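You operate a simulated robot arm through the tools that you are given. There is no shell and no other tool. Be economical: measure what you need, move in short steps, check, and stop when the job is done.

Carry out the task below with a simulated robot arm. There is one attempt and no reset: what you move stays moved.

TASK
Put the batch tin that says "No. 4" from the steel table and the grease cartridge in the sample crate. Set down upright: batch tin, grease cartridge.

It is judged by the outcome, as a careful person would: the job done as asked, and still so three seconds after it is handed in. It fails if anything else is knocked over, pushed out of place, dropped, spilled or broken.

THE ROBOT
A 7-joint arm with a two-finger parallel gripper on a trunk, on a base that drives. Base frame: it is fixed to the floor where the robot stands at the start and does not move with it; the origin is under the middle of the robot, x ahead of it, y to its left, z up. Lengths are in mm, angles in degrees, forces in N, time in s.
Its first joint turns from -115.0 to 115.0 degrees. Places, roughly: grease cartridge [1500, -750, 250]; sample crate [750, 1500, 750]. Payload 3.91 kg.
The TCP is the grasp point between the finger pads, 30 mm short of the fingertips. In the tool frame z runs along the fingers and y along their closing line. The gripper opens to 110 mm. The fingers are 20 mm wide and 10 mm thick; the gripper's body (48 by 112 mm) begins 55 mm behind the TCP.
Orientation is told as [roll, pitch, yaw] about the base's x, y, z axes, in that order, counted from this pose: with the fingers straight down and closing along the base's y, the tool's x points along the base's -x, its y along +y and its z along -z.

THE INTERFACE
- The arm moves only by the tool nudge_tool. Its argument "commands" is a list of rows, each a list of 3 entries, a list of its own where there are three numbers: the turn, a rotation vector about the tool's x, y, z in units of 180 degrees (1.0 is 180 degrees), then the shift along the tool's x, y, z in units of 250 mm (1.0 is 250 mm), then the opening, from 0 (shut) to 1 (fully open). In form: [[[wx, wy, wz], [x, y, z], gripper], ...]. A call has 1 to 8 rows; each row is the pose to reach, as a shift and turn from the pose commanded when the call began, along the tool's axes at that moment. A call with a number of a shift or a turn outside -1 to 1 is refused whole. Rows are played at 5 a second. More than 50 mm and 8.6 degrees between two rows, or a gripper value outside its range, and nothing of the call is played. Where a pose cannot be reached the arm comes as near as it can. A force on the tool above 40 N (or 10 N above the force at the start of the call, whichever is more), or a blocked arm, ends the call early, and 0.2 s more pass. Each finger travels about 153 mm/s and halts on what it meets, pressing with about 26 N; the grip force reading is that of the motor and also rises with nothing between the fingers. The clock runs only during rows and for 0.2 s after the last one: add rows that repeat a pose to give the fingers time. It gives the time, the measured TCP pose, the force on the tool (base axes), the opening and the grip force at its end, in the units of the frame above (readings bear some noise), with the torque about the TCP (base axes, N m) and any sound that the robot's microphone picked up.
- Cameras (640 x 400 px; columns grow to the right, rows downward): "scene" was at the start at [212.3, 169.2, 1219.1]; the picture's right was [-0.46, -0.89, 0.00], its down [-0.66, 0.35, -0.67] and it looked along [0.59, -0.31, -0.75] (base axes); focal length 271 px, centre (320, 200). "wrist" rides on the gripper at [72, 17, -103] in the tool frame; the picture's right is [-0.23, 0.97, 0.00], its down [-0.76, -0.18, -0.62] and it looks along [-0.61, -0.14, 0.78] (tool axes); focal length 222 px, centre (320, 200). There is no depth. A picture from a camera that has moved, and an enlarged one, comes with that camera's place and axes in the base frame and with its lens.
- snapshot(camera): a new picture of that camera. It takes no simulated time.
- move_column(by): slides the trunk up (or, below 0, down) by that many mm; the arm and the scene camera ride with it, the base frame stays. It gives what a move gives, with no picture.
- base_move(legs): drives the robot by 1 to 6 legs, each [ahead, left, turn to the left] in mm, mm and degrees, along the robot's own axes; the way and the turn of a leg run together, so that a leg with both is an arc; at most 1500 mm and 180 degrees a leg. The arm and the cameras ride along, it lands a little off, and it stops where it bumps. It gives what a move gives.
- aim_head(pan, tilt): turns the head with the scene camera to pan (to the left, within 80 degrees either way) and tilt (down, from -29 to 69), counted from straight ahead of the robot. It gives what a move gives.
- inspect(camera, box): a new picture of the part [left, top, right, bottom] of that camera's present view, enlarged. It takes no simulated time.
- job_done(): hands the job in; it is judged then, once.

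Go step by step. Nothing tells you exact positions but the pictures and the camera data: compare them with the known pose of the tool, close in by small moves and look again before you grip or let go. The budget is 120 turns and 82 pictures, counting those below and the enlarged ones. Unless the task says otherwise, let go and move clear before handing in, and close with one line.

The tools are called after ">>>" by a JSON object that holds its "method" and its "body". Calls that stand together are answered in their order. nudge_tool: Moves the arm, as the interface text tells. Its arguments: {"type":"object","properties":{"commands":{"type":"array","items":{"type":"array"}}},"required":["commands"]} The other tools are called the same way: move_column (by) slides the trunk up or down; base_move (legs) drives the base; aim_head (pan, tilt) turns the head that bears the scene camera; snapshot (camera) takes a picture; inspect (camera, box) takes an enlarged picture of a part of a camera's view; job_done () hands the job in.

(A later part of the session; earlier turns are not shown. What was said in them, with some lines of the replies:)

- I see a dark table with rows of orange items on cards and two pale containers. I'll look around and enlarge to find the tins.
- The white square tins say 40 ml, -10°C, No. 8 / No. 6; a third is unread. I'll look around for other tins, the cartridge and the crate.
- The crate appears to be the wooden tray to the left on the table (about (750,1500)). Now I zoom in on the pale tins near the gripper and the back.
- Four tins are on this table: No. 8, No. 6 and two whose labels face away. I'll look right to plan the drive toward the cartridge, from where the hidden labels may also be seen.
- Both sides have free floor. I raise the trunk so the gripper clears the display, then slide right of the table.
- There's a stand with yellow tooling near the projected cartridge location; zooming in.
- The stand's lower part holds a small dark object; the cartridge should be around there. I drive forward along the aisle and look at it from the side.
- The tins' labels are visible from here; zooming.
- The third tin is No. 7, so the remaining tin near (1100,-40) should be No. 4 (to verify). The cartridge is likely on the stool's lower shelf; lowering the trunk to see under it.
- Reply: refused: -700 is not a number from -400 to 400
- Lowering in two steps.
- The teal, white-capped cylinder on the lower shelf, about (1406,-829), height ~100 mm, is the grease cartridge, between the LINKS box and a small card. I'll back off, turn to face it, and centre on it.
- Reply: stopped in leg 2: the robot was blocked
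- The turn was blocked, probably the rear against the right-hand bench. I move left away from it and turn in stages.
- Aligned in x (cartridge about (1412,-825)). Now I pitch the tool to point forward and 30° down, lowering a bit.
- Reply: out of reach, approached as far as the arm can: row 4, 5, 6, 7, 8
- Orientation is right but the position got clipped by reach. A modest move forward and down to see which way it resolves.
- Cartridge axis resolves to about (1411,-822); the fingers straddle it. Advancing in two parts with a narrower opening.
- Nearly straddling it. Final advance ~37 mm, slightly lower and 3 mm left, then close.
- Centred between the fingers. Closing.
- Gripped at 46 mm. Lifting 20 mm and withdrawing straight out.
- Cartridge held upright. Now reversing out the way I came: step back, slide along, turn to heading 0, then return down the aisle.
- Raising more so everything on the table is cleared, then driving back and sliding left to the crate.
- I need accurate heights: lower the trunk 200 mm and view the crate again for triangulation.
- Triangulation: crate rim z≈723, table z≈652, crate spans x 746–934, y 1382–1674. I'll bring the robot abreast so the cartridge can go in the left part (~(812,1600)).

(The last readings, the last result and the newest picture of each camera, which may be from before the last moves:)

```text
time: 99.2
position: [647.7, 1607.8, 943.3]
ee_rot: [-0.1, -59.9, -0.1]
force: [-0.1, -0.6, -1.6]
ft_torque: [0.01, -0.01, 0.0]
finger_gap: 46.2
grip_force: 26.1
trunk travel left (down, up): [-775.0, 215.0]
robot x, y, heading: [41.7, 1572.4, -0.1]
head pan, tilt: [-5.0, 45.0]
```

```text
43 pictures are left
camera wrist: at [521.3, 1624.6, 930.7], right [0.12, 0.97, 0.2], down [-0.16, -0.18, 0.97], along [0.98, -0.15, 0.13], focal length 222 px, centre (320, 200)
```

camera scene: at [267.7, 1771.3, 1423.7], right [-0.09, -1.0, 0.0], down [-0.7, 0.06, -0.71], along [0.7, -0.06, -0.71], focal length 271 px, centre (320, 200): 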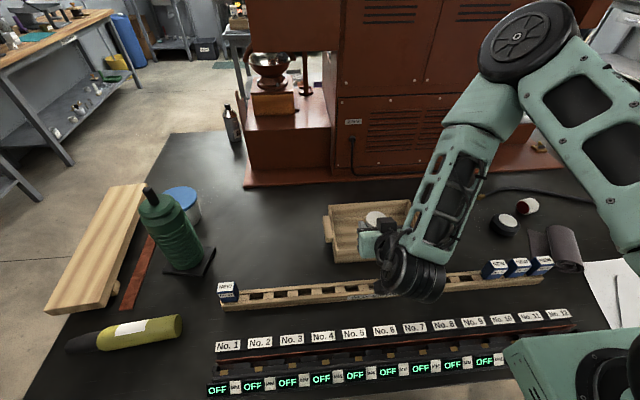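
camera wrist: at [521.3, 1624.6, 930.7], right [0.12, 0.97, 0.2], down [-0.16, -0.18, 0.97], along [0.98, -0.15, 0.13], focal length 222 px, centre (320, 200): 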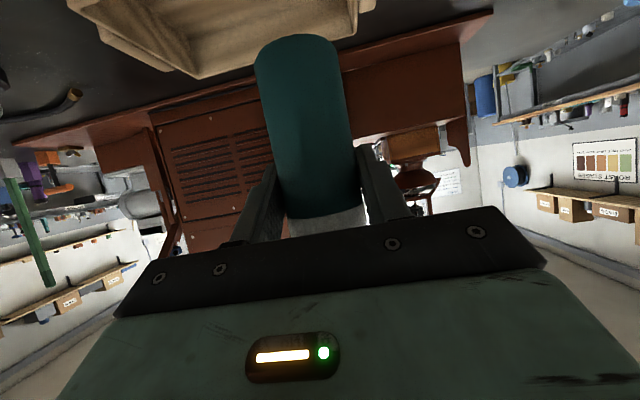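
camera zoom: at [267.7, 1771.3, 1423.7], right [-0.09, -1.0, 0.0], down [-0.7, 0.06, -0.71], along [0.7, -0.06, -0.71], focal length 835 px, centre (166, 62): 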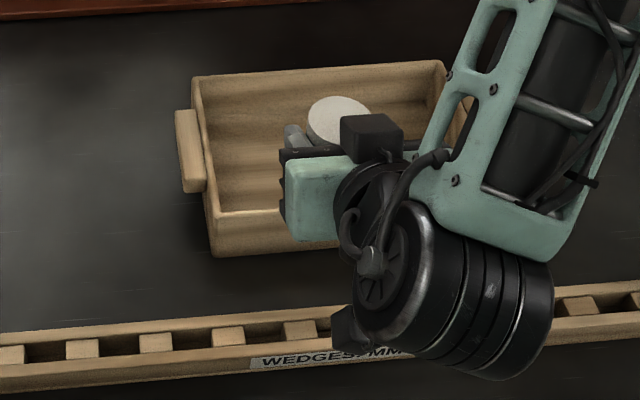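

Geometry leaves clearance for the wrist between crate front wall and the wedge beam. Moving forward above the crate first.

>>> {"method": "nudge_tool", "body": {"commands": [[[0, 0, 0], [-0.06, 0, 0.104], 0.25], [[0, 0, 0], [-0.13, 0, 0.225], 0.25], [[0, 0, 0], [-0.2, -0.01, 0.346], 0.25], [[0, 0, 0], [-0.27, -0.012, 0.467], 0.25], [[0, 0, 0], [-0.324, -0.012, 0.561], 0.25], [[0, 0, 0], [-0.18, -0.012, 0.645], 0.25], [[0, 0, 0], [-0.036, -0.012, 0.73], 0.25], [[0, 0, 0], [-0.036, -0.012, 0.73], 0.25]]}}

>>> {"method": "snapshot", "body": {"camera": "scene"}}

>>> {"method": "snapshot", "body": {"camera": "wrist"}}

```text
time: 101.0
position: [809.2, 1604.3, 858.2]
ee_rot: [-0.2, -60.0, -0.2]
force: [-0.6, -0.5, -1.4]
ft_torque: [0.02, 0.03, 0.02]
finger_gap: 46.2
grip_force: 25.7
trunk travel left (down, up): [-775.0, 215.0]
robot x, y, heading: [40.5, 1573.8, -0.2]
head pan, tilt: [-5.0, 45.0]
```

```text
42 pictures are left
camera scene: at [267.7, 1771.1, 1423.7], right [-0.09, -1.0, 0.0], down [-0.7, 0.06, -0.71], along [0.7, -0.06, -0.71], focal length 271 px, centre (320, 200)
```

scene: 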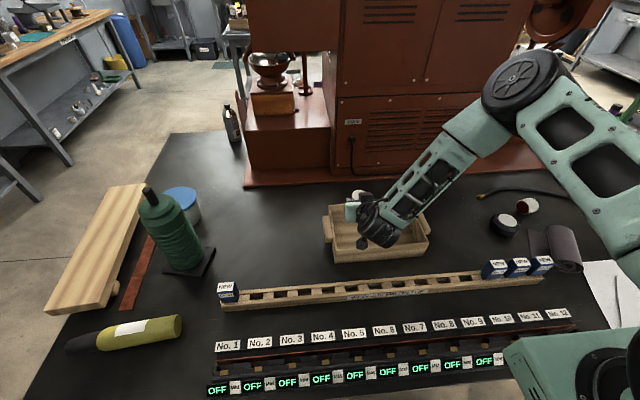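

```text
41 pictures are left
camera wrist: at [684.8, 1620.6, 845.9], right [0.12, 0.97, 0.2], down [-0.16, -0.18, 0.97], along [0.98, -0.15, 0.13], focal length 222 px, centre (320, 200)
```

wrist: 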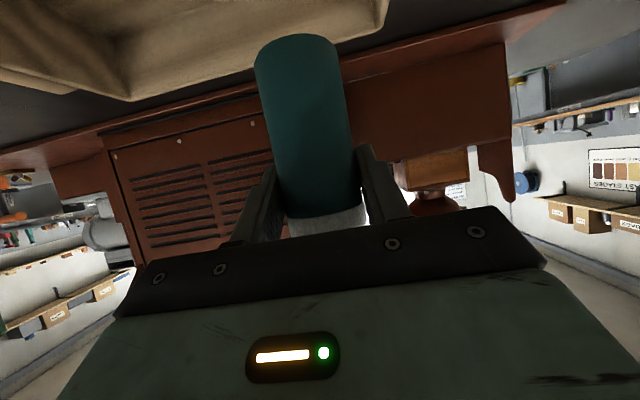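

Over the crate, matches estimates. Descending to just above the floor of the crate.

>>> {"method": "nudge_tool", "body": {"commands": [[[0, 0, 0], [0.1, 0, 0.058], 0.25], [[0, 0, 0], [0.2, 0, 0.116], 0.25], [[0, 0, 0], [0.3, 0, 0.173], 0.25], [[0, 0, 0], [0.37, 0, 0.214], 0.25], [[0, 0, 0], [0.37, 0, 0.214], 0.25]]}}

>>> {"method": "inspect", "body": {"camera": "scene", "box": [290, 170, 470, 310]}}

>>> {"method": "snapshot", "body": {"camera": "wrist"}}

```text
time: 102.2
position: [810.3, 1606.6, 753.6]
ee_rot: [0.0, -59.9, -0.1]
force: [-0.5, -1.1, -1.3]
ft_torque: [-0.02, 0.03, 0.03]
finger_gap: 46.2
grip_force: 25.8
trunk travel left (down, up): [-775.0, 215.0]
robot x, y, heading: [40.6, 1571.7, -0.2]
head pan, tilt: [-5.0, 45.0]
```

```text
2.86 times, centred on (380, 240) of scene
camera zoom: at [267.7, 1771.2, 1423.7], right [-0.09, -1.0, 0.0], down [-0.7, 0.06, -0.71], along [0.7, -0.06, -0.71], focal length 775 px, centre (149, 86)
```

zoom: 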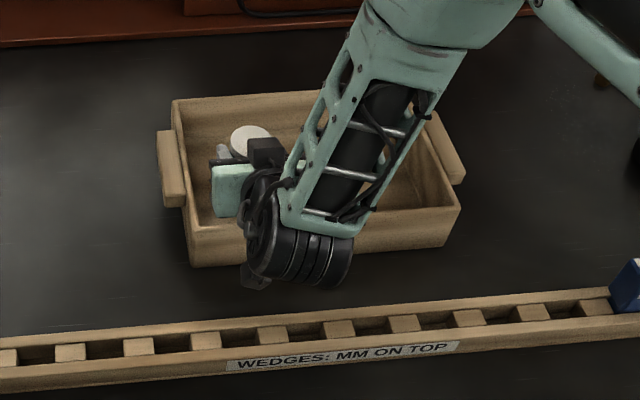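

```text
39 pictures are left
camera wrist: at [685.0, 1621.9, 740.8], right [0.12, 0.97, 0.2], down [-0.16, -0.18, 0.97], along [0.98, -0.15, 0.13], focal length 222 px, centre (320, 200)
```

wrist: 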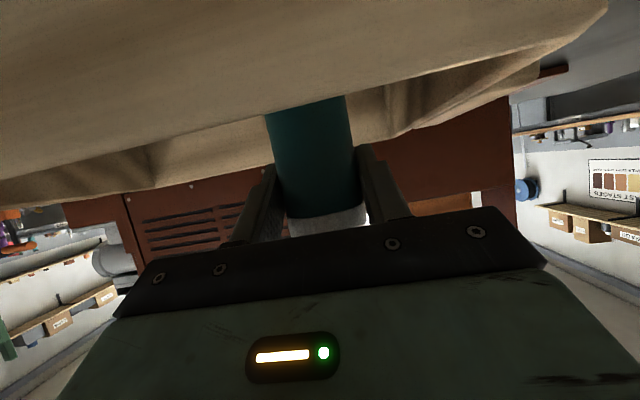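

Clear all round. Easing down in small steps, watching the force.

>>> {"method": "nudge_tool", "body": {"commands": [[[0, 0, 0], [0.021, 0, 0.012], 0.25], [[0, 0, 0], [0.042, 0, 0.024], 0.25], [[0, 0, 0], [0.055, 0, 0.032], 0.25], [[0, 0, 0], [0.062, 0, 0.036], 0.25]]}}

```text
time: 103.2
position: [809.4, 1605.4, 734.8]
ee_rot: [-0.1, -60.1, -0.1]
force: [-0.9, -0.7, -1.5]
ft_torque: [0.02, 0.0, 0.01]
finger_gap: 45.8
grip_force: 26.5
trunk travel left (down, up): [-775.0, 215.0]
robot x, y, heading: [44.1, 1574.5, -0.2]
head pan, tilt: [-5.0, 45.0]
```

>>> {"method": "nudge_tool", "body": {"commands": [[[0, 0, 0], [0.0052, 0, 0.003], 0.25], [[0, 0, 0], [0.0104, 0, 0.006], 0.25]]}}

```text
time: 103.8
position: [810.1, 1604.4, 731.2]
ee_rot: [-0.1, -60.0, -0.1]
force: [0.4, 0.2, -1.9]
ft_torque: [0.0, -0.02, 0.01]
finger_gap: 45.9
grip_force: 26.1
trunk travel left (down, up): [-775.0, 215.0]
robot x, y, heading: [42.8, 1570.8, -0.5]
head pan, tilt: [-5.0, 45.0]
```

>>> {"method": "nudge_tool", "body": {"commands": [[[0, 0, 0], [0.0052, 0, 0.003], 0.25], [[0, 0, 0], [0.0104, 0, 0.006], 0.25]]}}

```text
time: 104.4
position: [809.6, 1605.1, 730.8]
ee_rot: [0.0, -60.3, -0.2]
force: [-5.2, -0.9, 19.6]
ft_torque: [0.23, 0.08, 0.1]
finger_gap: 46.2
grip_force: 26.1
trunk travel left (down, up): [-775.0, 215.0]
robot x, y, heading: [43.4, 1570.9, -0.3]
head pan, tilt: [-5.0, 45.0]
```

Contact with the crate floor at TCP z≈731. Relieving the pressure slightly and opening.

>>> {"method": "nudge_tool", "body": {"commands": [[[0, 0, 0], [-0.008, 0, -0.0046], 0.25], [[0, 0, 0], [-0.008, 0, -0.0046], 0.45], [[0, 0, 0], [-0.008, 0, -0.0046], 0.55], [[0, 0, 0], [-0.008, 0, -0.0046], 0.62], [[0, 0, 0], [-0.008, 0, -0.0046], 0.62]]}}

>>> {"method": "snapshot", "body": {"camera": "wrist"}}

```text
time: 105.6
position: [809.8, 1604.4, 729.1]
ee_rot: [-0.2, -60.1, -0.1]
force: [0.7, 0.5, -0.4]
ft_torque: [0.01, 0.0, 0.02]
finger_gap: 68.0
grip_force: 0.0
trunk travel left (down, up): [-775.0, 215.0]
robot x, y, heading: [47.1, 1573.7, -0.2]
head pan, tilt: [-5.0, 45.0]
```

```text
38 pictures are left
camera wrist: at [684.3, 1621.0, 718.5], right [0.12, 0.97, 0.2], down [-0.16, -0.18, 0.97], along [0.98, -0.15, 0.13], focal length 222 px, centre (320, 200)
```

wrist: 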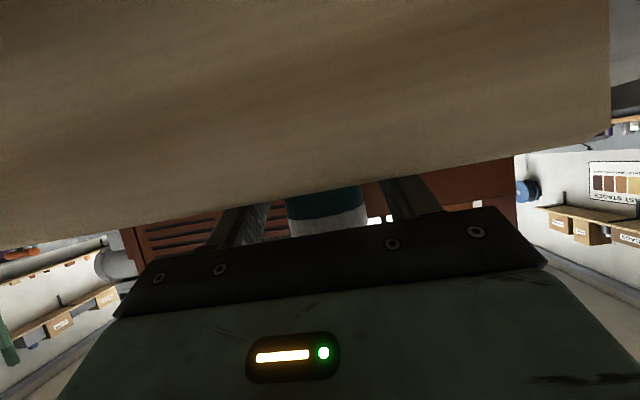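

Released and standing. Withdrawing along the finger axis, then up.

>>> {"method": "nudge_tool", "body": {"commands": [[[0, 0, 0], [0, 0, -0.12], 0.62], [[0, 0, 0], [0, 0, -0.26], 0.62], [[0, 0, 0], [0, 0, -0.4], 0.62], [[0, 0, 0], [-0.05, 0, -0.52], 0.62], [[0, 0, 0], [-0.2, 0, -0.6], 0.7], [[0, 0, 0], [-0.38, 0, -0.68], 0.8], [[0, 0, 0], [-0.54, 0, -0.78], 1], [[0, 0, 0], [-0.54, 0, -0.78], 1]]}}

>>> {"method": "inspect", "body": {"camera": "scene", "box": [290, 170, 470, 310]}}

```text
time: 107.4
position: [707.0, 1608.4, 943.3]
ee_rot: [0.0, -60.0, -0.1]
force: [-0.7, 0.3, -0.3]
ft_torque: [0.01, -0.01, 0.03]
finger_gap: 109.9
grip_force: 0.0
trunk travel left (down, up): [-775.0, 215.0]
robot x, y, heading: [43.3, 1574.3, -0.1]
head pan, tilt: [-5.0, 45.0]
```

```text
2.86 times, centred on (380, 240) of scene
camera zoom: at [267.8, 1771.2, 1423.6], right [-0.09, -1.0, 0.0], down [-0.7, 0.06, -0.71], along [0.7, -0.06, -0.71], focal length 775 px, centre (149, 86)
```

zoom: 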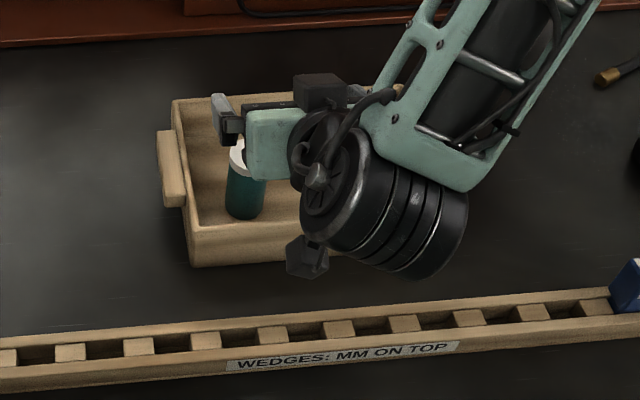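

Cartridge is upright in the crate. Now to the tin: it's deep on the table so I'll go round to the far side, checking its label there. Raising the trunk and driving.

>>> {"method": "move_column", "body": {"by": 200}}

>>> {"method": "base_move", "body": {"legs": [[-140, 0, 0], [0, -1500, 0], [0, -1500, 0]]}}

```text
time: 109.5
position: [707.8, 1606.1, 1142.5]
ee_rot: [-0.1, -59.9, -0.1]
force: [0.1, 0.8, -0.2]
ft_torque: [0.01, 0.01, 0.03]
finger_gap: 110.1
grip_force: 0.1
trunk travel left (down, up): [-975.0, 15.0]
robot x, y, heading: [43.3, 1573.6, -0.3]
head pan, tilt: [-5.0, 45.0]
```

```text
time: 124.7
position: [603.5, -1314.3, 1143.2]
ee_rot: [-0.2, -60.1, 1.5]
force: [-0.8, 0.7, 0.7]
ft_torque: [0.02, 0.0, 0.01]
finger_gap: 109.9
grip_force: 0.0
trunk travel left (down, up): [-975.0, 15.0]
robot x, y, heading: [-61.7, -1367.2, 1.3]
head pan, tilt: [-5.0, 45.0]
```

>>> {"method": "base_move", "body": {"legs": [[0, -150, -1.3], [1300, 0, 0], [1050, 0, 0], [0, 0, 90], [0, 0, 85]]}}

>>> {"method": "aim_head", "body": {"pan": -30, "tilt": 25}}

>>> {"method": "snapshot", "body": {"camera": "scene"}}

```text
time: 144.7
position: [1641.7, -1476.6, 1142.9]
ee_rot: [-0.1, -59.9, 176.3]
force: [0.2, 0.6, 0.0]
ft_torque: [-0.01, 0.03, -0.02]
finger_gap: 109.9
grip_force: 0.1
trunk travel left (down, up): [-975.0, 15.0]
robot x, y, heading: [2305.4, -1488.3, 175.9]
head pan, tilt: [-5.0, 45.0]
```

```text
time: 145.6
position: [1641.2, -1477.5, 1142.2]
ee_rot: [-0.1, -60.0, 176.1]
force: [0.7, -0.3, 0.5]
ft_torque: [0.02, -0.04, 0.0]
finger_gap: 110.1
grip_force: 0.1
trunk travel left (down, up): [-975.0, 15.0]
robot x, y, heading: [2306.2, -1489.3, 176.0]
head pan, tilt: [-30.0, 25.0]
```

```text
36 pictures are left
camera scene: at [2075.3, -1629.7, 1654.2], right [0.56, 0.83, 0.0], down [0.35, -0.24, -0.91], along [-0.75, 0.5, -0.42], focal length 271 px, centre (320, 200)
```

scene: 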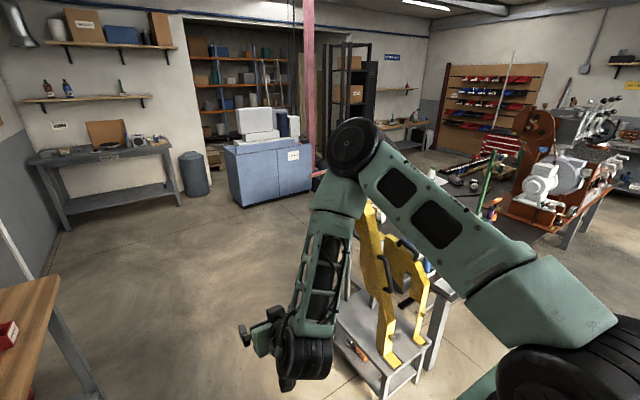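

>>> {"method": "base_move", "body": {"legs": [[0, -1400, 4]]}}

>>> {"method": "aim_head", "body": {"pan": -8, "tilt": 40}}

>>> {"method": "snapshot", "body": {"camera": "scene"}}

```text
time: 152.6
position: [1658.3, -149.7, 1143.7]
ee_rot: [-0.1, -60.0, -177.1]
force: [0.5, 0.9, 0.6]
ft_torque: [0.0, 0.0, -0.02]
finger_gap: 110.2
grip_force: 0.0
trunk travel left (down, up): [-975.0, 15.0]
robot x, y, heading: [2318.1, -79.3, -177.0]
head pan, tilt: [-30.0, 25.0]
```

```text
time: 153.4
position: [1657.2, -148.1, 1143.4]
ee_rot: [-0.1, -60.0, -177.1]
force: [-0.8, 0.0, 0.2]
ft_torque: [0.04, 0.03, -0.03]
finger_gap: 109.9
grip_force: 0.0
trunk travel left (down, up): [-975.0, 15.0]
robot x, y, heading: [2321.1, -82.0, -177.3]
head pan, tilt: [-8.0, 40.0]
```

```text
35 pictures are left
camera scene: at [2104.2, -283.8, 1631.0], right [0.09, 1.0, 0.0], down [0.64, -0.06, -0.77], along [-0.76, 0.07, -0.64], focal length 271 px, centre (320, 200)
```

scene: 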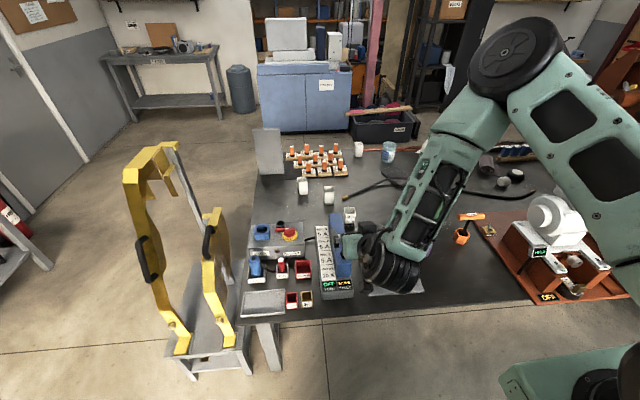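

>>> {"method": "inspect", "body": {"camera": "scene", "box": [230, 130, 450, 320]}}

>>> {"method": "snapshot", "body": {"camera": "wrist"}}

```text
2.11 times, centred on (340, 225) of scene
camera zoom: at [2104.2, -283.8, 1631.0], right [0.09, 1.0, 0.0], down [0.64, -0.06, -0.77], along [-0.76, 0.07, -0.64], focal length 571 px, centre (278, 147)
```

zoom: 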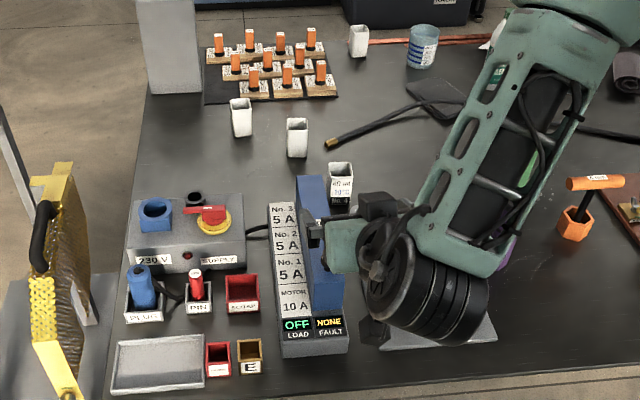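

```text
33 pictures are left
camera wrist: at [1784.2, -160.9, 1131.3], right [-0.07, -0.98, 0.2], down [0.15, 0.18, 0.97], along [-0.99, 0.09, 0.13], focal length 222 px, centre (320, 200)
```

wrist: 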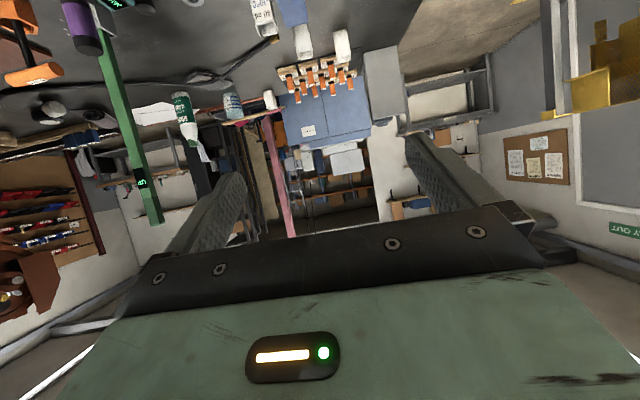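

>>> {"method": "inspect", "body": {"camera": "scene", "box": [325, 195, 375, 230]}}

```text
11.43 times, centred on (350, 212) of scene
camera zoom: at [2104.2, -283.8, 1631.0], right [0.09, 1.0, 0.0], down [0.64, -0.06, -0.77], along [-0.76, 0.07, -0.64], focal length 3101 px, centre (-23, 57)
```

zoom: 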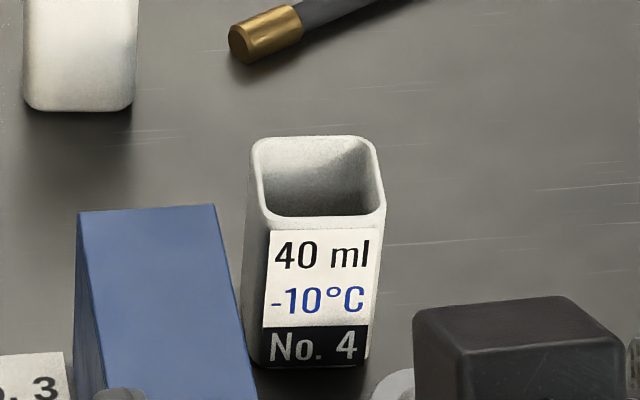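

Confirmed: this tin is "No. 4", at about (1140,-49), rim z≈739, ~57 mm wide, near a blue block (corner (1205,-105), top z≈790). I'll return the tool to vertical for a top grasp.

>>> {"method": "nudge_tool", "body": {"commands": [[[0, 0.0417, 0], [0, 0, 0], 1], [[0, 0.0833, 0], [0, 0, 0], 1], [[0, 0.125, 0], [0, 0, 0], 1], [[0, 0.1667, 0], [0, 0, 0], 1], [[0, 0.2083, 0], [0, 0, 0], 1], [[0, 0.25, 0], [0, 0, 0], 1], [[0, 0.2917, 0], [0, 0, 0], 1], [[0, 0.3333, 0], [0, 0, 0], 1]]}}

```text
time: 155.2
position: [1656.8, -148.2, 1143.1]
ee_rot: [0.0, -0.1, -177.2]
force: [-1.0, -0.2, 1.1]
ft_torque: [-0.01, -0.01, -0.01]
finger_gap: 110.0
grip_force: 0.0
trunk travel left (down, up): [-975.0, 15.0]
robot x, y, heading: [2321.3, -81.9, -177.0]
head pan, tilt: [-8.0, 40.0]
```

>>> {"method": "base_move", "body": {"legs": [[0, 0, -3], [365, 0, 0]]}}

>>> {"method": "aim_head", "body": {"pan": 10, "tilt": 55}}

>>> {"method": "snapshot", "body": {"camera": "scene"}}

>>> {"method": "snapshot", "body": {"camera": "wrist"}}

```text
time: 158.0
position: [1287.2, -114.0, 1142.7]
ee_rot: [0.0, 0.0, 179.9]
force: [-0.7, 0.4, -1.0]
ft_torque: [-0.02, 0.02, 0.01]
finger_gap: 109.9
grip_force: 0.0
trunk travel left (down, up): [-975.0, 15.0]
robot x, y, heading: [1953.8, -83.0, 180.1]
head pan, tilt: [-8.0, 40.0]
```

```text
time: 158.8
position: [1286.6, -114.9, 1142.8]
ee_rot: [0.0, 0.1, 180.0]
force: [-0.1, -0.6, -0.4]
ft_torque: [0.0, -0.02, -0.02]
finger_gap: 109.8
grip_force: 0.1
trunk travel left (down, up): [-975.0, 15.0]
robot x, y, heading: [1950.5, -79.3, 180.2]
head pan, tilt: [10.0, 55.0]
```

```text
31 pictures are left
camera scene: at [1739.4, -296.5, 1610.3], right [-0.17, 0.98, 0.0], down [0.81, 0.14, -0.57], along [-0.57, -0.1, -0.82], focal length 271 px, centre (320, 200)
```

scene: 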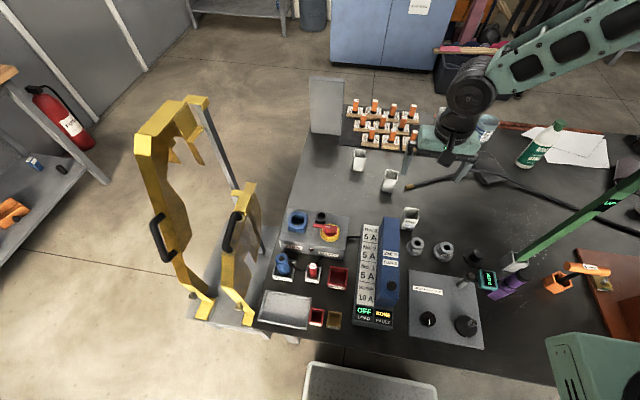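

```text
30 pictures are left
camera wrist: at [1358.9, -133.4, 1245.7], right [-0.23, -0.97, 0.0], down [-0.76, 0.18, 0.62], along [-0.61, 0.14, -0.78], focal length 222 px, centre (320, 200)
```

wrist: 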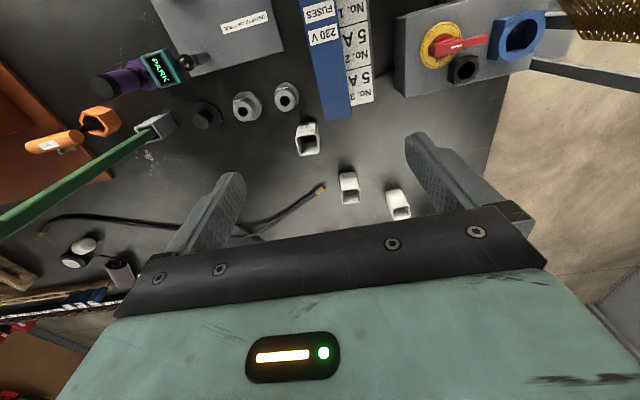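

Tin centre refines to (1137,-53). Moving over it high up, then lowering the trunk.

>>> {"method": "nudge_tool", "body": {"commands": [[[0, 0, 0], [-0.15, -0.06, 0], 1], [[0, 0, 0], [-0.3, -0.12, 0], 1], [[0, 0, 0], [-0.45, -0.18, 0], 1], [[0, 0, 0], [-0.6, -0.248, 0], 1], [[0, 0, 0], [-0.6, -0.248, 0], 1]]}}

>>> {"method": "move_column", "body": {"by": -290}}

>>> {"method": "snapshot", "body": {"camera": "wrist"}}

>>> {"method": "snapshot", "body": {"camera": "scene"}}

```text
time: 160.0
position: [1138.7, -53.1, 1142.5]
ee_rot: [-0.1, -0.1, 180.0]
force: [1.0, 0.1, 0.1]
ft_torque: [0.01, 0.02, 0.0]
finger_gap: 109.9
grip_force: 0.1
trunk travel left (down, up): [-975.0, 15.0]
robot x, y, heading: [1952.0, -76.7, 180.0]
head pan, tilt: [10.0, 55.0]
```

```text
time: 162.9
position: [1138.3, -52.8, 853.4]
ee_rot: [0.0, 0.0, 180.1]
force: [-0.7, 0.0, -0.1]
ft_torque: [0.05, 0.02, 0.02]
finger_gap: 109.9
grip_force: 0.0
trunk travel left (down, up): [-685.0, 305.0]
robot x, y, heading: [1949.7, -80.9, 180.0]
head pan, tilt: [10.0, 55.0]
```

```text
29 pictures are left
camera wrist: at [1211.0, -72.3, 955.4], right [-0.23, -0.97, 0.0], down [-0.76, 0.18, 0.62], along [-0.61, 0.14, -0.78], focal length 222 px, centre (320, 200)
```

wrist: 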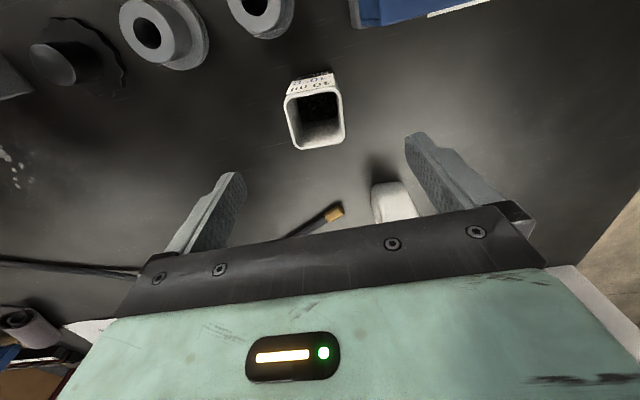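

```text
28 pictures are left
camera scene: at [1739.4, -296.6, 1320.3], right [-0.17, 0.98, 0.0], down [0.81, 0.14, -0.57], along [-0.56, -0.1, -0.82], focal length 271 px, centre (320, 200)
```

scene: 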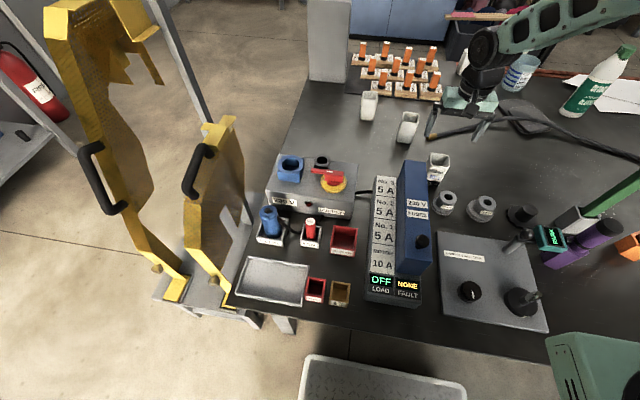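

Tin is centred under the gripper (centre (1138,-53), 51 mm square). Descending with a partial opening.

>>> {"method": "nudge_tool", "body": {"commands": [[[0, 0, 0], [0, 0, 0.15], 0.8], [[0, 0, 0], [0, 0, 0.3], 0.76], [[0, 0, 0], [0, 0, 0.3], 0.76]]}}

>>> {"method": "snapshot", "body": {"camera": "wrist"}}

>>> {"method": "inspect", "body": {"camera": "scene", "box": [360, 60, 540, 230]}}

```text
time: 163.7
position: [1139.3, -52.5, 777.6]
ee_rot: [0.0, 0.0, 180.0]
force: [0.0, -0.1, -0.3]
ft_torque: [0.0, 0.03, -0.01]
finger_gap: 83.8
grip_force: 0.1
trunk travel left (down, up): [-685.0, 305.0]
robot x, y, heading: [1950.9, -80.5, 179.8]
head pan, tilt: [10.0, 55.0]
```

```text
27 pictures are left
camera wrist: at [1212.1, -71.3, 880.7], right [-0.23, -0.97, 0.0], down [-0.76, 0.18, 0.62], along [-0.61, 0.14, -0.78], focal length 222 px, centre (320, 200)
```

wrist: 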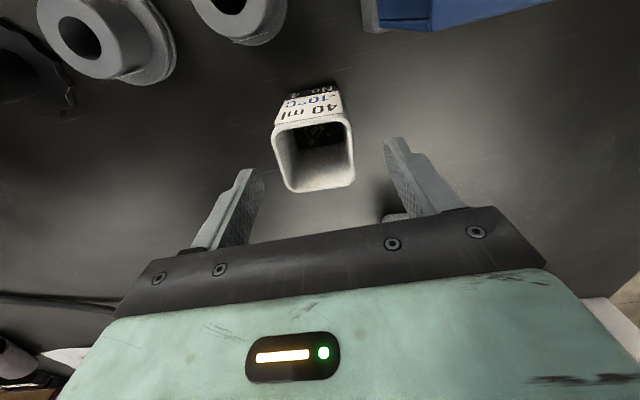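

```text
2.35 times, centred on (450, 145) of scene
camera zoom: at [1739.5, -296.6, 1320.3], right [-0.17, 0.98, 0.0], down [0.81, 0.14, -0.57], along [-0.56, -0.1, -0.82], focal length 638 px, centre (14, 329)
```

zoom: 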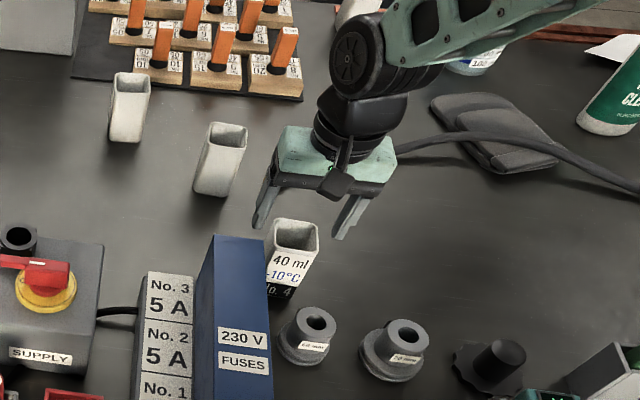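

Aligned. Final descent and close.

>>> {"method": "nudge_tool", "body": {"commands": [[[0, 0, 0], [0.008, 0, 0.09], 0.76], [[0, 0, 0], [0.008, 0, 0.18], 0.76], [[0, 0, 0], [0.008, 0, 0.262], 0.76], [[0, 0, 0], [0.008, 0, 0.262], 0.76]]}}

>>> {"method": "snapshot", "body": {"camera": "wrist"}}

```text
time: 164.7
position: [1141.2, -51.1, 714.7]
ee_rot: [0.0, 0.0, 180.0]
force: [-0.5, -0.1, -0.2]
ft_torque: [-0.01, 0.02, 0.01]
finger_gap: 83.8
grip_force: 0.1
trunk travel left (down, up): [-685.0, 305.0]
robot x, y, heading: [1949.9, -78.4, 179.8]
head pan, tilt: [10.0, 55.0]
```

```text
25 pictures are left
camera wrist: at [1213.1, -70.7, 816.2], right [-0.23, -0.97, 0.0], down [-0.76, 0.18, 0.62], along [-0.61, 0.14, -0.78], focal length 222 px, centre (320, 200)
```

wrist: 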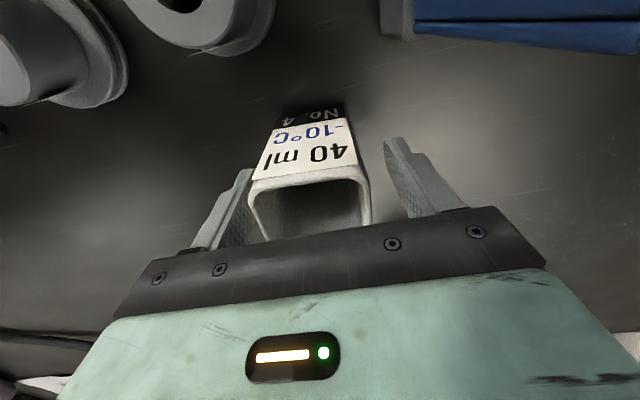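

>>> {"method": "nudge_tool", "body": {"commands": [[[0, 0, 0], [0, -0.01, 0], 0.7], [[0, 0, 0], [0, -0.01, 0], 0.58], [[0, 0, 0], [0, -0.01, 0], 0.5], [[0, 0, 0], [0, -0.01, 0], 0.4], [[0, 0, 0], [0, -0.01, 0], 0.35], [[0, 0, 0], [0, -0.01, 0], 0.35]]}}

>>> {"method": "snapshot", "body": {"camera": "wrist"}}

```text
time: 166.1
position: [1141.3, -49.3, 714.1]
ee_rot: [0.0, 0.0, 180.0]
force: [0.2, -0.1, -0.5]
ft_torque: [-0.02, 0.0, 0.0]
finger_gap: 54.6
grip_force: 26.4
trunk travel left (down, up): [-685.0, 305.0]
robot x, y, heading: [1951.1, -81.5, 180.0]
head pan, tilt: [10.0, 55.0]
```

```text
24 pictures are left
camera wrist: at [1213.5, -68.5, 815.7], right [-0.23, -0.97, 0.0], down [-0.76, 0.18, 0.62], along [-0.61, 0.14, -0.78], focal length 222 px, centre (320, 200)
```

wrist: 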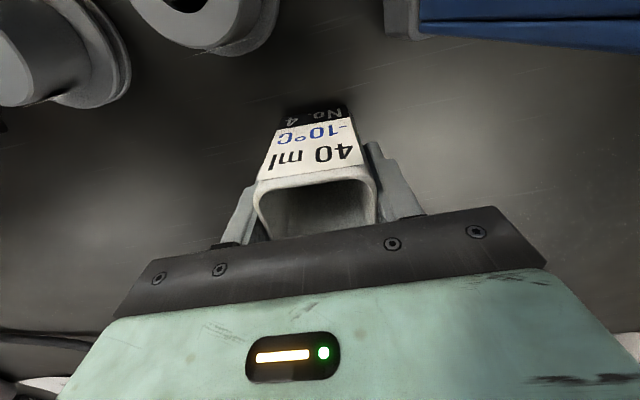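

Gripped at 54.6 mm. Lifting with the arm, then the trunk.

>>> {"method": "nudge_tool", "body": {"commands": [[[0, 0, 0], [0, 0, -0.08], 0.35], [[0, 0, 0], [0, 0, -0.2], 0.35], [[0, 0, 0], [0, 0, -0.36], 0.35], [[0, 0, 0], [0, 0, -0.52], 0.35], [[0, 0, 0], [0, 0, -0.52], 0.35]]}}

>>> {"method": "move_column", "body": {"by": 300}}

>>> {"method": "snapshot", "body": {"camera": "wrist"}}

>>> {"method": "snapshot", "body": {"camera": "scene"}}

```text
time: 167.3
position: [1137.2, -53.1, 844.7]
ee_rot: [-0.2, 0.0, 180.0]
force: [-0.5, 0.8, -1.1]
ft_torque: [0.02, -0.03, -0.03]
finger_gap: 54.2
grip_force: 25.9
trunk travel left (down, up): [-685.0, 305.0]
robot x, y, heading: [1952.3, -80.9, 180.1]
head pan, tilt: [10.0, 55.0]
```

```text
time: 170.3
position: [1137.4, -52.7, 1144.2]
ee_rot: [0.1, 0.0, 180.0]
force: [0.1, 0.3, -1.1]
ft_torque: [0.0, 0.01, -0.03]
finger_gap: 54.3
grip_force: 26.2
trunk travel left (down, up): [-985.0, 5.0]
robot x, y, heading: [1952.9, -77.4, 179.9]
head pan, tilt: [10.0, 55.0]
```

```text
23 pictures are left
camera wrist: at [1210.5, -70.8, 1246.7], right [-0.23, -0.97, 0.0], down [-0.76, 0.18, 0.62], along [-0.61, 0.14, -0.78], focal length 222 px, centre (320, 200)
```

wrist: 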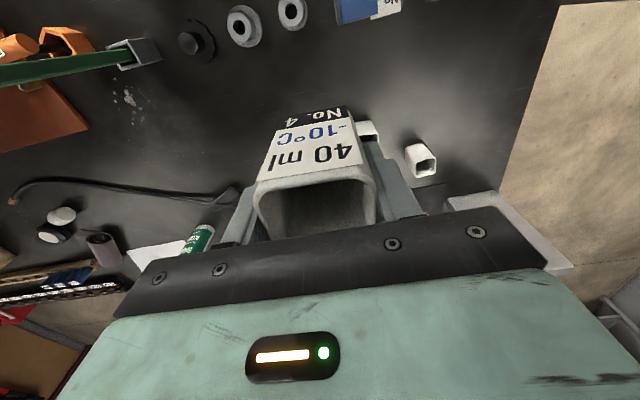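

```text
22 pictures are left
camera scene: at [1739.3, -296.6, 1620.2], right [-0.17, 0.98, 0.0], down [0.81, 0.14, -0.57], along [-0.56, -0.1, -0.82], focal length 271 px, centre (320, 200)
```

scene: 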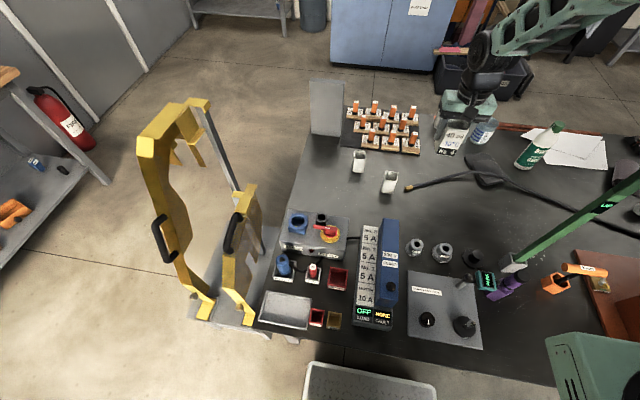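

Tin held upright. Retracting the arm and driving back by the same route.

>>> {"method": "nudge_tool", "body": {"commands": [[[0, 0, 0], [0.15, 0.06, 0], 0.35], [[0, 0, 0], [0.3, 0.12, 0], 0.35], [[0, 0, 0], [0.45, 0.18, 0], 0.35], [[0, 0, 0], [0.6, 0.248, 0], 0.35], [[0, 0, 0], [0.6, 0.248, 0], 0.35]]}}

>>> {"method": "base_move", "body": {"legs": [[-365, 0, 0], [0, 1410, 0]]}}

```text
time: 171.5
position: [1285.8, -113.9, 1141.5]
ee_rot: [-0.1, 0.0, 179.9]
force: [-0.4, -1.1, -0.1]
ft_torque: [0.0, 0.01, -0.04]
finger_gap: 54.0
grip_force: 25.9
trunk travel left (down, up): [-985.0, 5.0]
robot x, y, heading: [1951.4, -76.1, 180.0]
head pan, tilt: [10.0, 55.0]
```

```text
time: 180.4
position: [1650.8, -1510.1, 1142.3]
ee_rot: [0.0, 0.1, -179.6]
force: [0.1, 0.3, 0.0]
ft_torque: [0.02, 0.04, -0.01]
finger_gap: 53.7
grip_force: 25.6
trunk travel left (down, up): [-985.0, 5.0]
robot x, y, heading: [2316.7, -1467.2, -179.7]
head pan, tilt: [10.0, 55.0]
```

>>> {"method": "base_move", "body": {"legs": [[0, 0, -90], [0, 0, -90], [-1250, 0, 0], [-1140, 0, 0]]}}

>>> {"method": "snapshot", "body": {"camera": "wrist"}}

```text
time: 199.9
position: [572.0, -1401.6, 1142.4]
ee_rot: [0.0, 0.1, -1.4]
force: [-0.7, -0.3, -1.9]
ft_torque: [0.01, 0.01, -0.02]
finger_gap: 54.0
grip_force: 25.5
trunk travel left (down, up): [-985.0, 5.0]
robot x, y, heading: [-95.5, -1423.9, -1.2]
head pan, tilt: [10.0, 55.0]
```

```text
21 pictures are left
camera wrist: at [499.4, -1385.0, 1244.1], right [0.25, 0.97, 0.0], down [0.76, -0.19, 0.62], along [0.6, -0.16, -0.78], focal length 222 px, centre (320, 200)
```

wrist: 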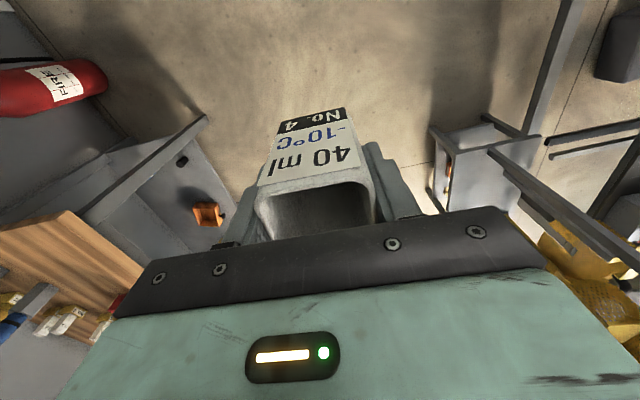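

Tin still secure. Driving to the crate.

>>> {"method": "base_move", "body": {"legs": [[0, 0, 1.2], [0, 1500, 0], [0, 1370, 0]]}}

```text
time: 214.2
position: [586.1, 1477.6, 1141.3]
ee_rot: [0.0, 0.1, -1.0]
force: [-0.2, 0.2, -0.3]
ft_torque: [0.0, 0.02, 0.01]
finger_gap: 53.9
grip_force: 25.7
trunk travel left (down, up): [-985.0, 5.0]
robot x, y, heading: [-77.8, 1452.0, -1.1]
head pan, tilt: [10.0, 55.0]
```

>>> {"method": "base_move", "body": {"legs": [[120, 0, 1]]}}

>>> {"method": "move_column", "body": {"by": -150}}

>>> {"method": "aim_head", "body": {"pan": 0, "tilt": 50}}

>>> {"method": "snapshot", "body": {"camera": "scene"}}

>>> {"method": "snapshot", "body": {"camera": "wrist"}}

```text
time: 215.4
position: [704.8, 1486.4, 1141.5]
ee_rot: [0.0, -0.1, -0.2]
force: [-1.5, -0.6, -1.1]
ft_torque: [-0.01, -0.03, -0.01]
finger_gap: 53.8
grip_force: 26.3
trunk travel left (down, up): [-985.0, 5.0]
robot x, y, heading: [41.0, 1452.0, -0.3]
head pan, tilt: [10.0, 55.0]
```

```text
time: 217.2
position: [705.4, 1485.9, 991.0]
ee_rot: [0.0, 0.0, -0.2]
force: [0.5, 0.2, -0.5]
ft_torque: [-0.04, 0.0, -0.01]
finger_gap: 53.8
grip_force: 26.3
trunk travel left (down, up): [-835.0, 155.0]
robot x, y, heading: [36.4, 1454.5, -0.2]
head pan, tilt: [10.0, 55.0]
```

```text
time: 217.9
position: [705.5, 1486.8, 991.2]
ee_rot: [-0.1, 0.0, -0.1]
force: [-0.2, -0.7, -1.3]
ft_torque: [-0.03, 0.0, -0.02]
finger_gap: 53.6
grip_force: 26.5
trunk travel left (down, up): [-835.0, 155.0]
robot x, y, heading: [38.5, 1454.7, -0.1]
head pan, tilt: [0.0, 50.0]
```

```text
20 pictures are left
camera scene: at [259.9, 1659.3, 1476.7], right [0.0, -1.0, 0.0], down [-0.77, 0.0, -0.64], along [0.64, 0.0, -0.77], focal length 271 px, centre (320, 200)
```

scene: 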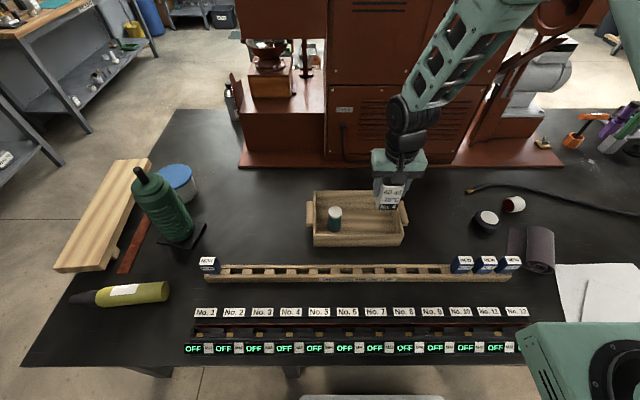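

```text
19 pictures are left
camera wrist: at [633.2, 1502.2, 1094.1], right [0.23, 0.97, 0.0], down [0.76, -0.18, 0.62], along [0.61, -0.14, -0.78], focal length 222 px, centre (320, 200)
```

wrist: 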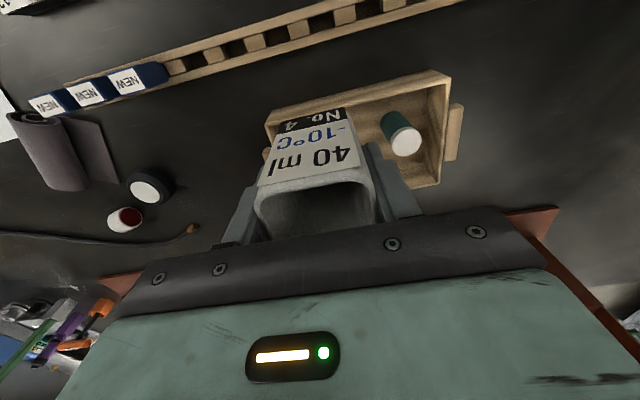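

Crate and cartridge are where expected. Moving the tin over (840,1480).

>>> {"method": "nudge_tool", "body": {"commands": [[[0, 0, 0], [-0.135, -0.006, 0], 0.35], [[0, 0, 0], [-0.27, -0.012, 0], 0.35], [[0, 0, 0], [-0.405, -0.018, 0], 0.35], [[0, 0, 0], [-0.54, -0.024, 0], 0.35], [[0, 0, 0], [-0.54, -0.024, 0], 0.35]]}}

>>> {"method": "move_column", "body": {"by": -150}}

>>> {"method": "snapshot", "body": {"camera": "wrist"}}

>>> {"method": "inspect", "body": {"camera": "scene", "box": [280, 90, 460, 220]}}

```text
time: 219.1
position: [841.5, 1482.0, 993.8]
ee_rot: [-0.1, 0.0, -0.2]
force: [-0.7, -0.4, -1.3]
ft_torque: [-0.02, 0.03, -0.01]
finger_gap: 53.8
grip_force: 25.8
trunk travel left (down, up): [-835.0, 155.0]
robot x, y, heading: [37.5, 1452.5, -0.2]
head pan, tilt: [0.0, 50.0]
```

```text
time: 220.8
position: [841.7, 1481.4, 843.2]
ee_rot: [-0.1, 0.0, -0.1]
force: [0.7, 0.0, -0.6]
ft_torque: [-0.02, 0.04, 0.03]
finger_gap: 53.7
grip_force: 26.1
trunk travel left (down, up): [-685.0, 305.0]
robot x, y, heading: [39.8, 1454.7, -0.3]
head pan, tilt: [0.0, 50.0]
```

```text
18 pictures are left
camera wrist: at [769.0, 1497.0, 946.3], right [0.23, 0.97, 0.0], down [0.76, -0.18, 0.62], along [0.61, -0.14, -0.78], focal length 222 px, centre (320, 200)
```

wrist: 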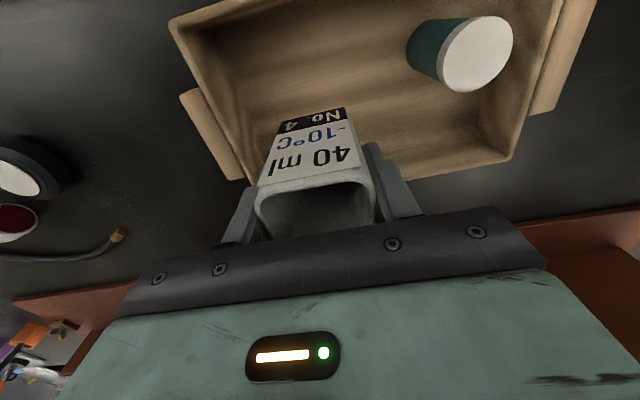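

```text
3.08 times, centred on (370, 155) of scene
camera zoom: at [259.9, 1659.2, 1326.8], right [0.0, -1.0, 0.0], down [-0.77, 0.0, -0.64], along [0.64, 0.0, -0.77], focal length 835 px, centre (166, 338)
```

zoom: 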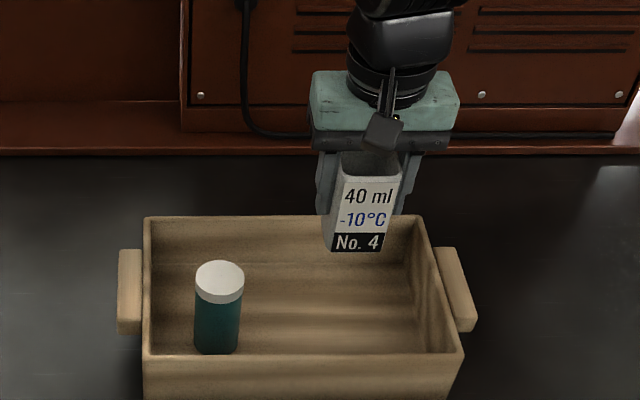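

Positioned well inside the crate. Lowering.

>>> {"method": "nudge_tool", "body": {"commands": [[[0, 0, 0], [0, 0, 0.12], 0.35], [[0, 0, 0], [0, 0, 0.24], 0.35], [[0, 0, 0], [0, 0, 0.34], 0.35], [[0, 0, 0], [0, 0, 0.41], 0.35], [[0, 0, 0], [0, 0, 0.436], 0.35]]}}

>>> {"method": "nudge_tool", "body": {"commands": [[[0, 0, 0], [0, 0, 0.008], 0.35], [[0, 0, 0], [0, 0, 0.016], 0.35], [[0, 0, 0], [0, 0, 0.024], 0.35]]}}

```text
time: 222.1
position: [840.5, 1480.7, 733.7]
ee_rot: [0.0, 0.1, -0.2]
force: [-0.8, 0.2, -1.6]
ft_torque: [0.01, -0.01, 0.01]
finger_gap: 53.9
grip_force: 26.6
trunk travel left (down, up): [-685.0, 305.0]
robot x, y, heading: [38.8, 1452.5, -0.2]
head pan, tilt: [0.0, 50.0]
```

```text
time: 222.8
position: [840.9, 1481.0, 727.8]
ee_rot: [-0.1, 0.0, -0.2]
force: [-0.2, -0.1, 0.0]
ft_torque: [-0.02, -0.02, 0.02]
finger_gap: 53.5
grip_force: 26.0
trunk travel left (down, up): [-685.0, 305.0]
robot x, y, heading: [41.6, 1449.8, 0.1]
head pan, tilt: [0.0, 50.0]
```

>>> {"method": "nudge_tool", "body": {"commands": [[[0, 0, 0], [0, 0, 0.006], 0.35], [[0, 0, 0], [0, 0, 0.012], 0.35], [[0, 0, 0], [0, 0, 0.016], 0.35]]}}

```text
time: 223.7
position: [841.4, 1480.6, 724.8]
ee_rot: [0.1, -0.1, -0.3]
force: [-0.9, -0.5, -0.5]
ft_torque: [-0.01, 0.01, 0.01]
finger_gap: 53.7
grip_force: 26.0
trunk travel left (down, up): [-685.0, 305.0]
robot x, y, heading: [36.7, 1452.2, -0.1]
head pan, tilt: [0.0, 50.0]
```

>>> {"method": "nudge_tool", "body": {"commands": [[[0, 0, 0], [0, 0, 0.006], 0.35], [[0, 0, 0], [0, 0, 0.012], 0.35], [[0, 0, 0], [0, 0, 0.012], 0.35]]}}

```text
time: 224.4
position: [840.1, 1481.6, 721.8]
ee_rot: [-0.1, 0.0, -0.2]
force: [0.4, -0.9, 0.7]
ft_torque: [0.02, -0.02, -0.03]
finger_gap: 54.0
grip_force: 26.1
trunk travel left (down, up): [-685.0, 305.0]
robot x, y, heading: [39.1, 1456.3, 0.1]
head pan, tilt: [0.0, 50.0]
```

>>> {"method": "nudge_tool", "body": {"commands": [[[0, 0, 0], [0, 0, 0.006], 0.35], [[0, 0, 0], [0, 0, 0.012], 0.35], [[0, 0, 0], [0, 0, 0.012], 0.35]]}}

```text
time: 225.2
position: [841.8, 1482.3, 720.8]
ee_rot: [0.1, -0.3, -0.2]
force: [-4.7, -2.4, 25.6]
ft_torque: [-0.01, 0.07, -0.02]
finger_gap: 53.9
grip_force: 26.1
trunk travel left (down, up): [-685.0, 305.0]
robot x, y, heading: [39.8, 1454.2, 0.0]
head pan, tilt: [0.0, 50.0]
```

Contact with the crate floor. Relieving pressure, opening, and rising clear.

>>> {"method": "nudge_tool", "body": {"commands": [[[0, 0, 0], [0, 0, -0.008], 0.35], [[0, 0, 0], [0, 0, -0.008], 0.52], [[0, 0, 0], [0, 0, -0.008], 0.6], [[0, 0, 0], [0, 0, -0.008], 0.68], [[0, 0, 0], [0, 0, -0.008], 0.68]]}}

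>>> {"method": "nudge_tool", "body": {"commands": [[[0, 0, 0], [0, 0, -0.08], 0.68], [[0, 0, 0], [0, 0, -0.2], 0.68], [[0, 0, 0], [0, 0, -0.38], 0.68], [[0, 0, 0], [0, 0, -0.56], 0.68], [[0, 0, 0], [0.15, 0, -0.7], 0.68], [[0, 0, 0], [0.3, 0, -0.8], 0.68], [[0, 0, 0], [0.45, 0, -0.9], 0.68], [[0, 0, 0], [0.45, 0, -0.9], 0.68]]}}

>>> {"method": "inspect", "body": {"camera": "scene", "box": [280, 90, 460, 220]}}

>>> {"method": "snapshot", "body": {"camera": "scene"}}

```text
time: 226.4
position: [842.4, 1481.3, 720.2]
ee_rot: [0.0, 0.0, -0.3]
force: [-0.3, -0.9, 0.4]
ft_torque: [-0.03, 0.02, 0.01]
finger_gap: 74.7
grip_force: 0.0
trunk travel left (down, up): [-685.0, 305.0]
robot x, y, heading: [40.3, 1455.7, -0.0]
head pan, tilt: [0.0, 50.0]
```

```text
refused: row 5 steps farther than a row can; nothing moved
```

```text
3.08 times, centred on (370, 155) of scene
camera zoom: at [259.9, 1659.2, 1326.7], right [0.0, -1.0, 0.0], down [-0.77, 0.0, -0.64], along [0.64, 0.0, -0.77], focal length 835 px, centre (166, 338)
```

zoom: 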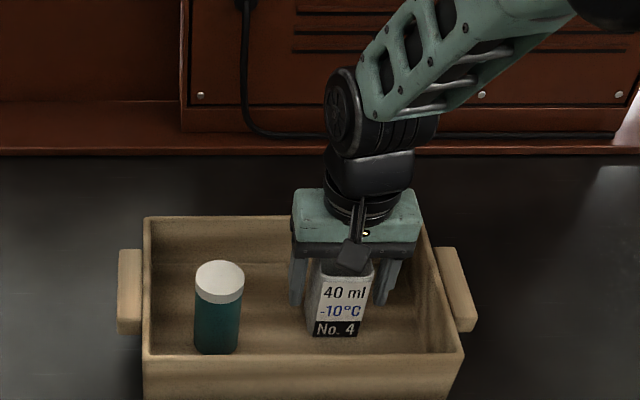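

```text
15 pictures are left
camera scene: at [259.9, 1659.2, 1326.7], right [0.0, -1.0, 0.0], down [-0.77, 0.0, -0.64], along [0.64, 0.0, -0.77], focal length 271 px, centre (320, 200)
```

scene: 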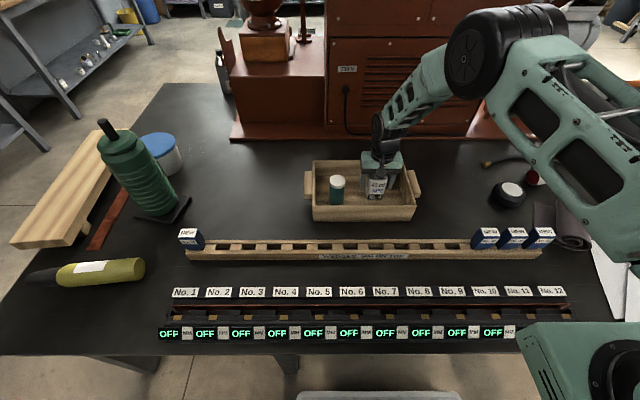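

Tin released and standing; the retreat was refused for step size, so I repeat it with smaller steps.

>>> {"method": "nudge_tool", "body": {"commands": [[[0, 0, 0], [0, 0, -0.08], 0.68], [[0, 0, 0], [0, 0, -0.2], 0.68], [[0, 0, 0], [0, 0, -0.36], 0.68], [[0, 0, 0], [0, 0, -0.52], 0.68], [[0, 0, 0], [0.1, 0, -0.64], 0.68], [[0, 0, 0], [0.22, 0, -0.74], 0.68], [[0, 0, 0], [0.34, 0, -0.84], 0.68], [[0, 0, 0], [0.34, 0, -0.84], 0.68]]}}

>>> {"method": "inspect", "body": {"camera": "scene", "box": [280, 110, 460, 240]}}

>>> {"method": "snapshot", "body": {"camera": "wrist"}}

```text
time: 228.2
position: [756.1, 1481.3, 934.8]
ee_rot: [-0.1, 0.1, -0.3]
force: [-0.3, 1.2, 0.0]
ft_torque: [-0.02, 0.02, -0.03]
finger_gap: 75.1
grip_force: 0.1
trunk travel left (down, up): [-685.0, 305.0]
robot x, y, heading: [37.7, 1451.4, -0.4]
head pan, tilt: [0.0, 50.0]
```

```text
3.08 times, centred on (370, 175) of scene
camera zoom: at [260.0, 1659.2, 1326.7], right [0.0, -1.0, 0.0], down [-0.77, 0.0, -0.64], along [0.64, 0.0, -0.77], focal length 835 px, centre (166, 277)
```

zoom: 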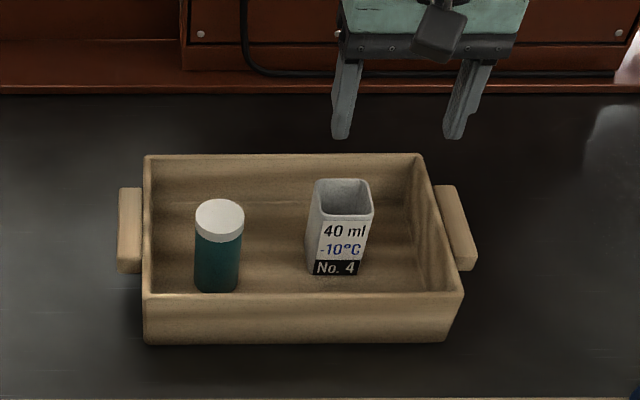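

```text
13 pictures are left
camera wrist: at [683.8, 1496.9, 1036.4], right [0.23, 0.97, 0.0], down [0.76, -0.18, 0.62], along [0.61, -0.14, -0.78], focal length 222 px, centre (320, 200)
```

wrist: 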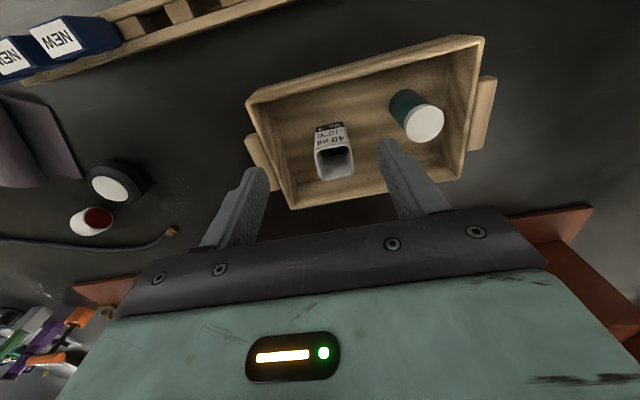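

Both the No. 4 tin and the grease cartridge stand upright in the crate, and the gripper is clear. Handing in.

>>> {"method": "job_done", "body": {}}

```text
The job is handed in.
```

The No. 4 batch tin and the grease cartridge are both standing upright in the sample crate, and the job is handed in. During the drive the base was stopped once by an obstacle I never identified, probably the right-hand bench; I saw nothing displaced in the later pictures.
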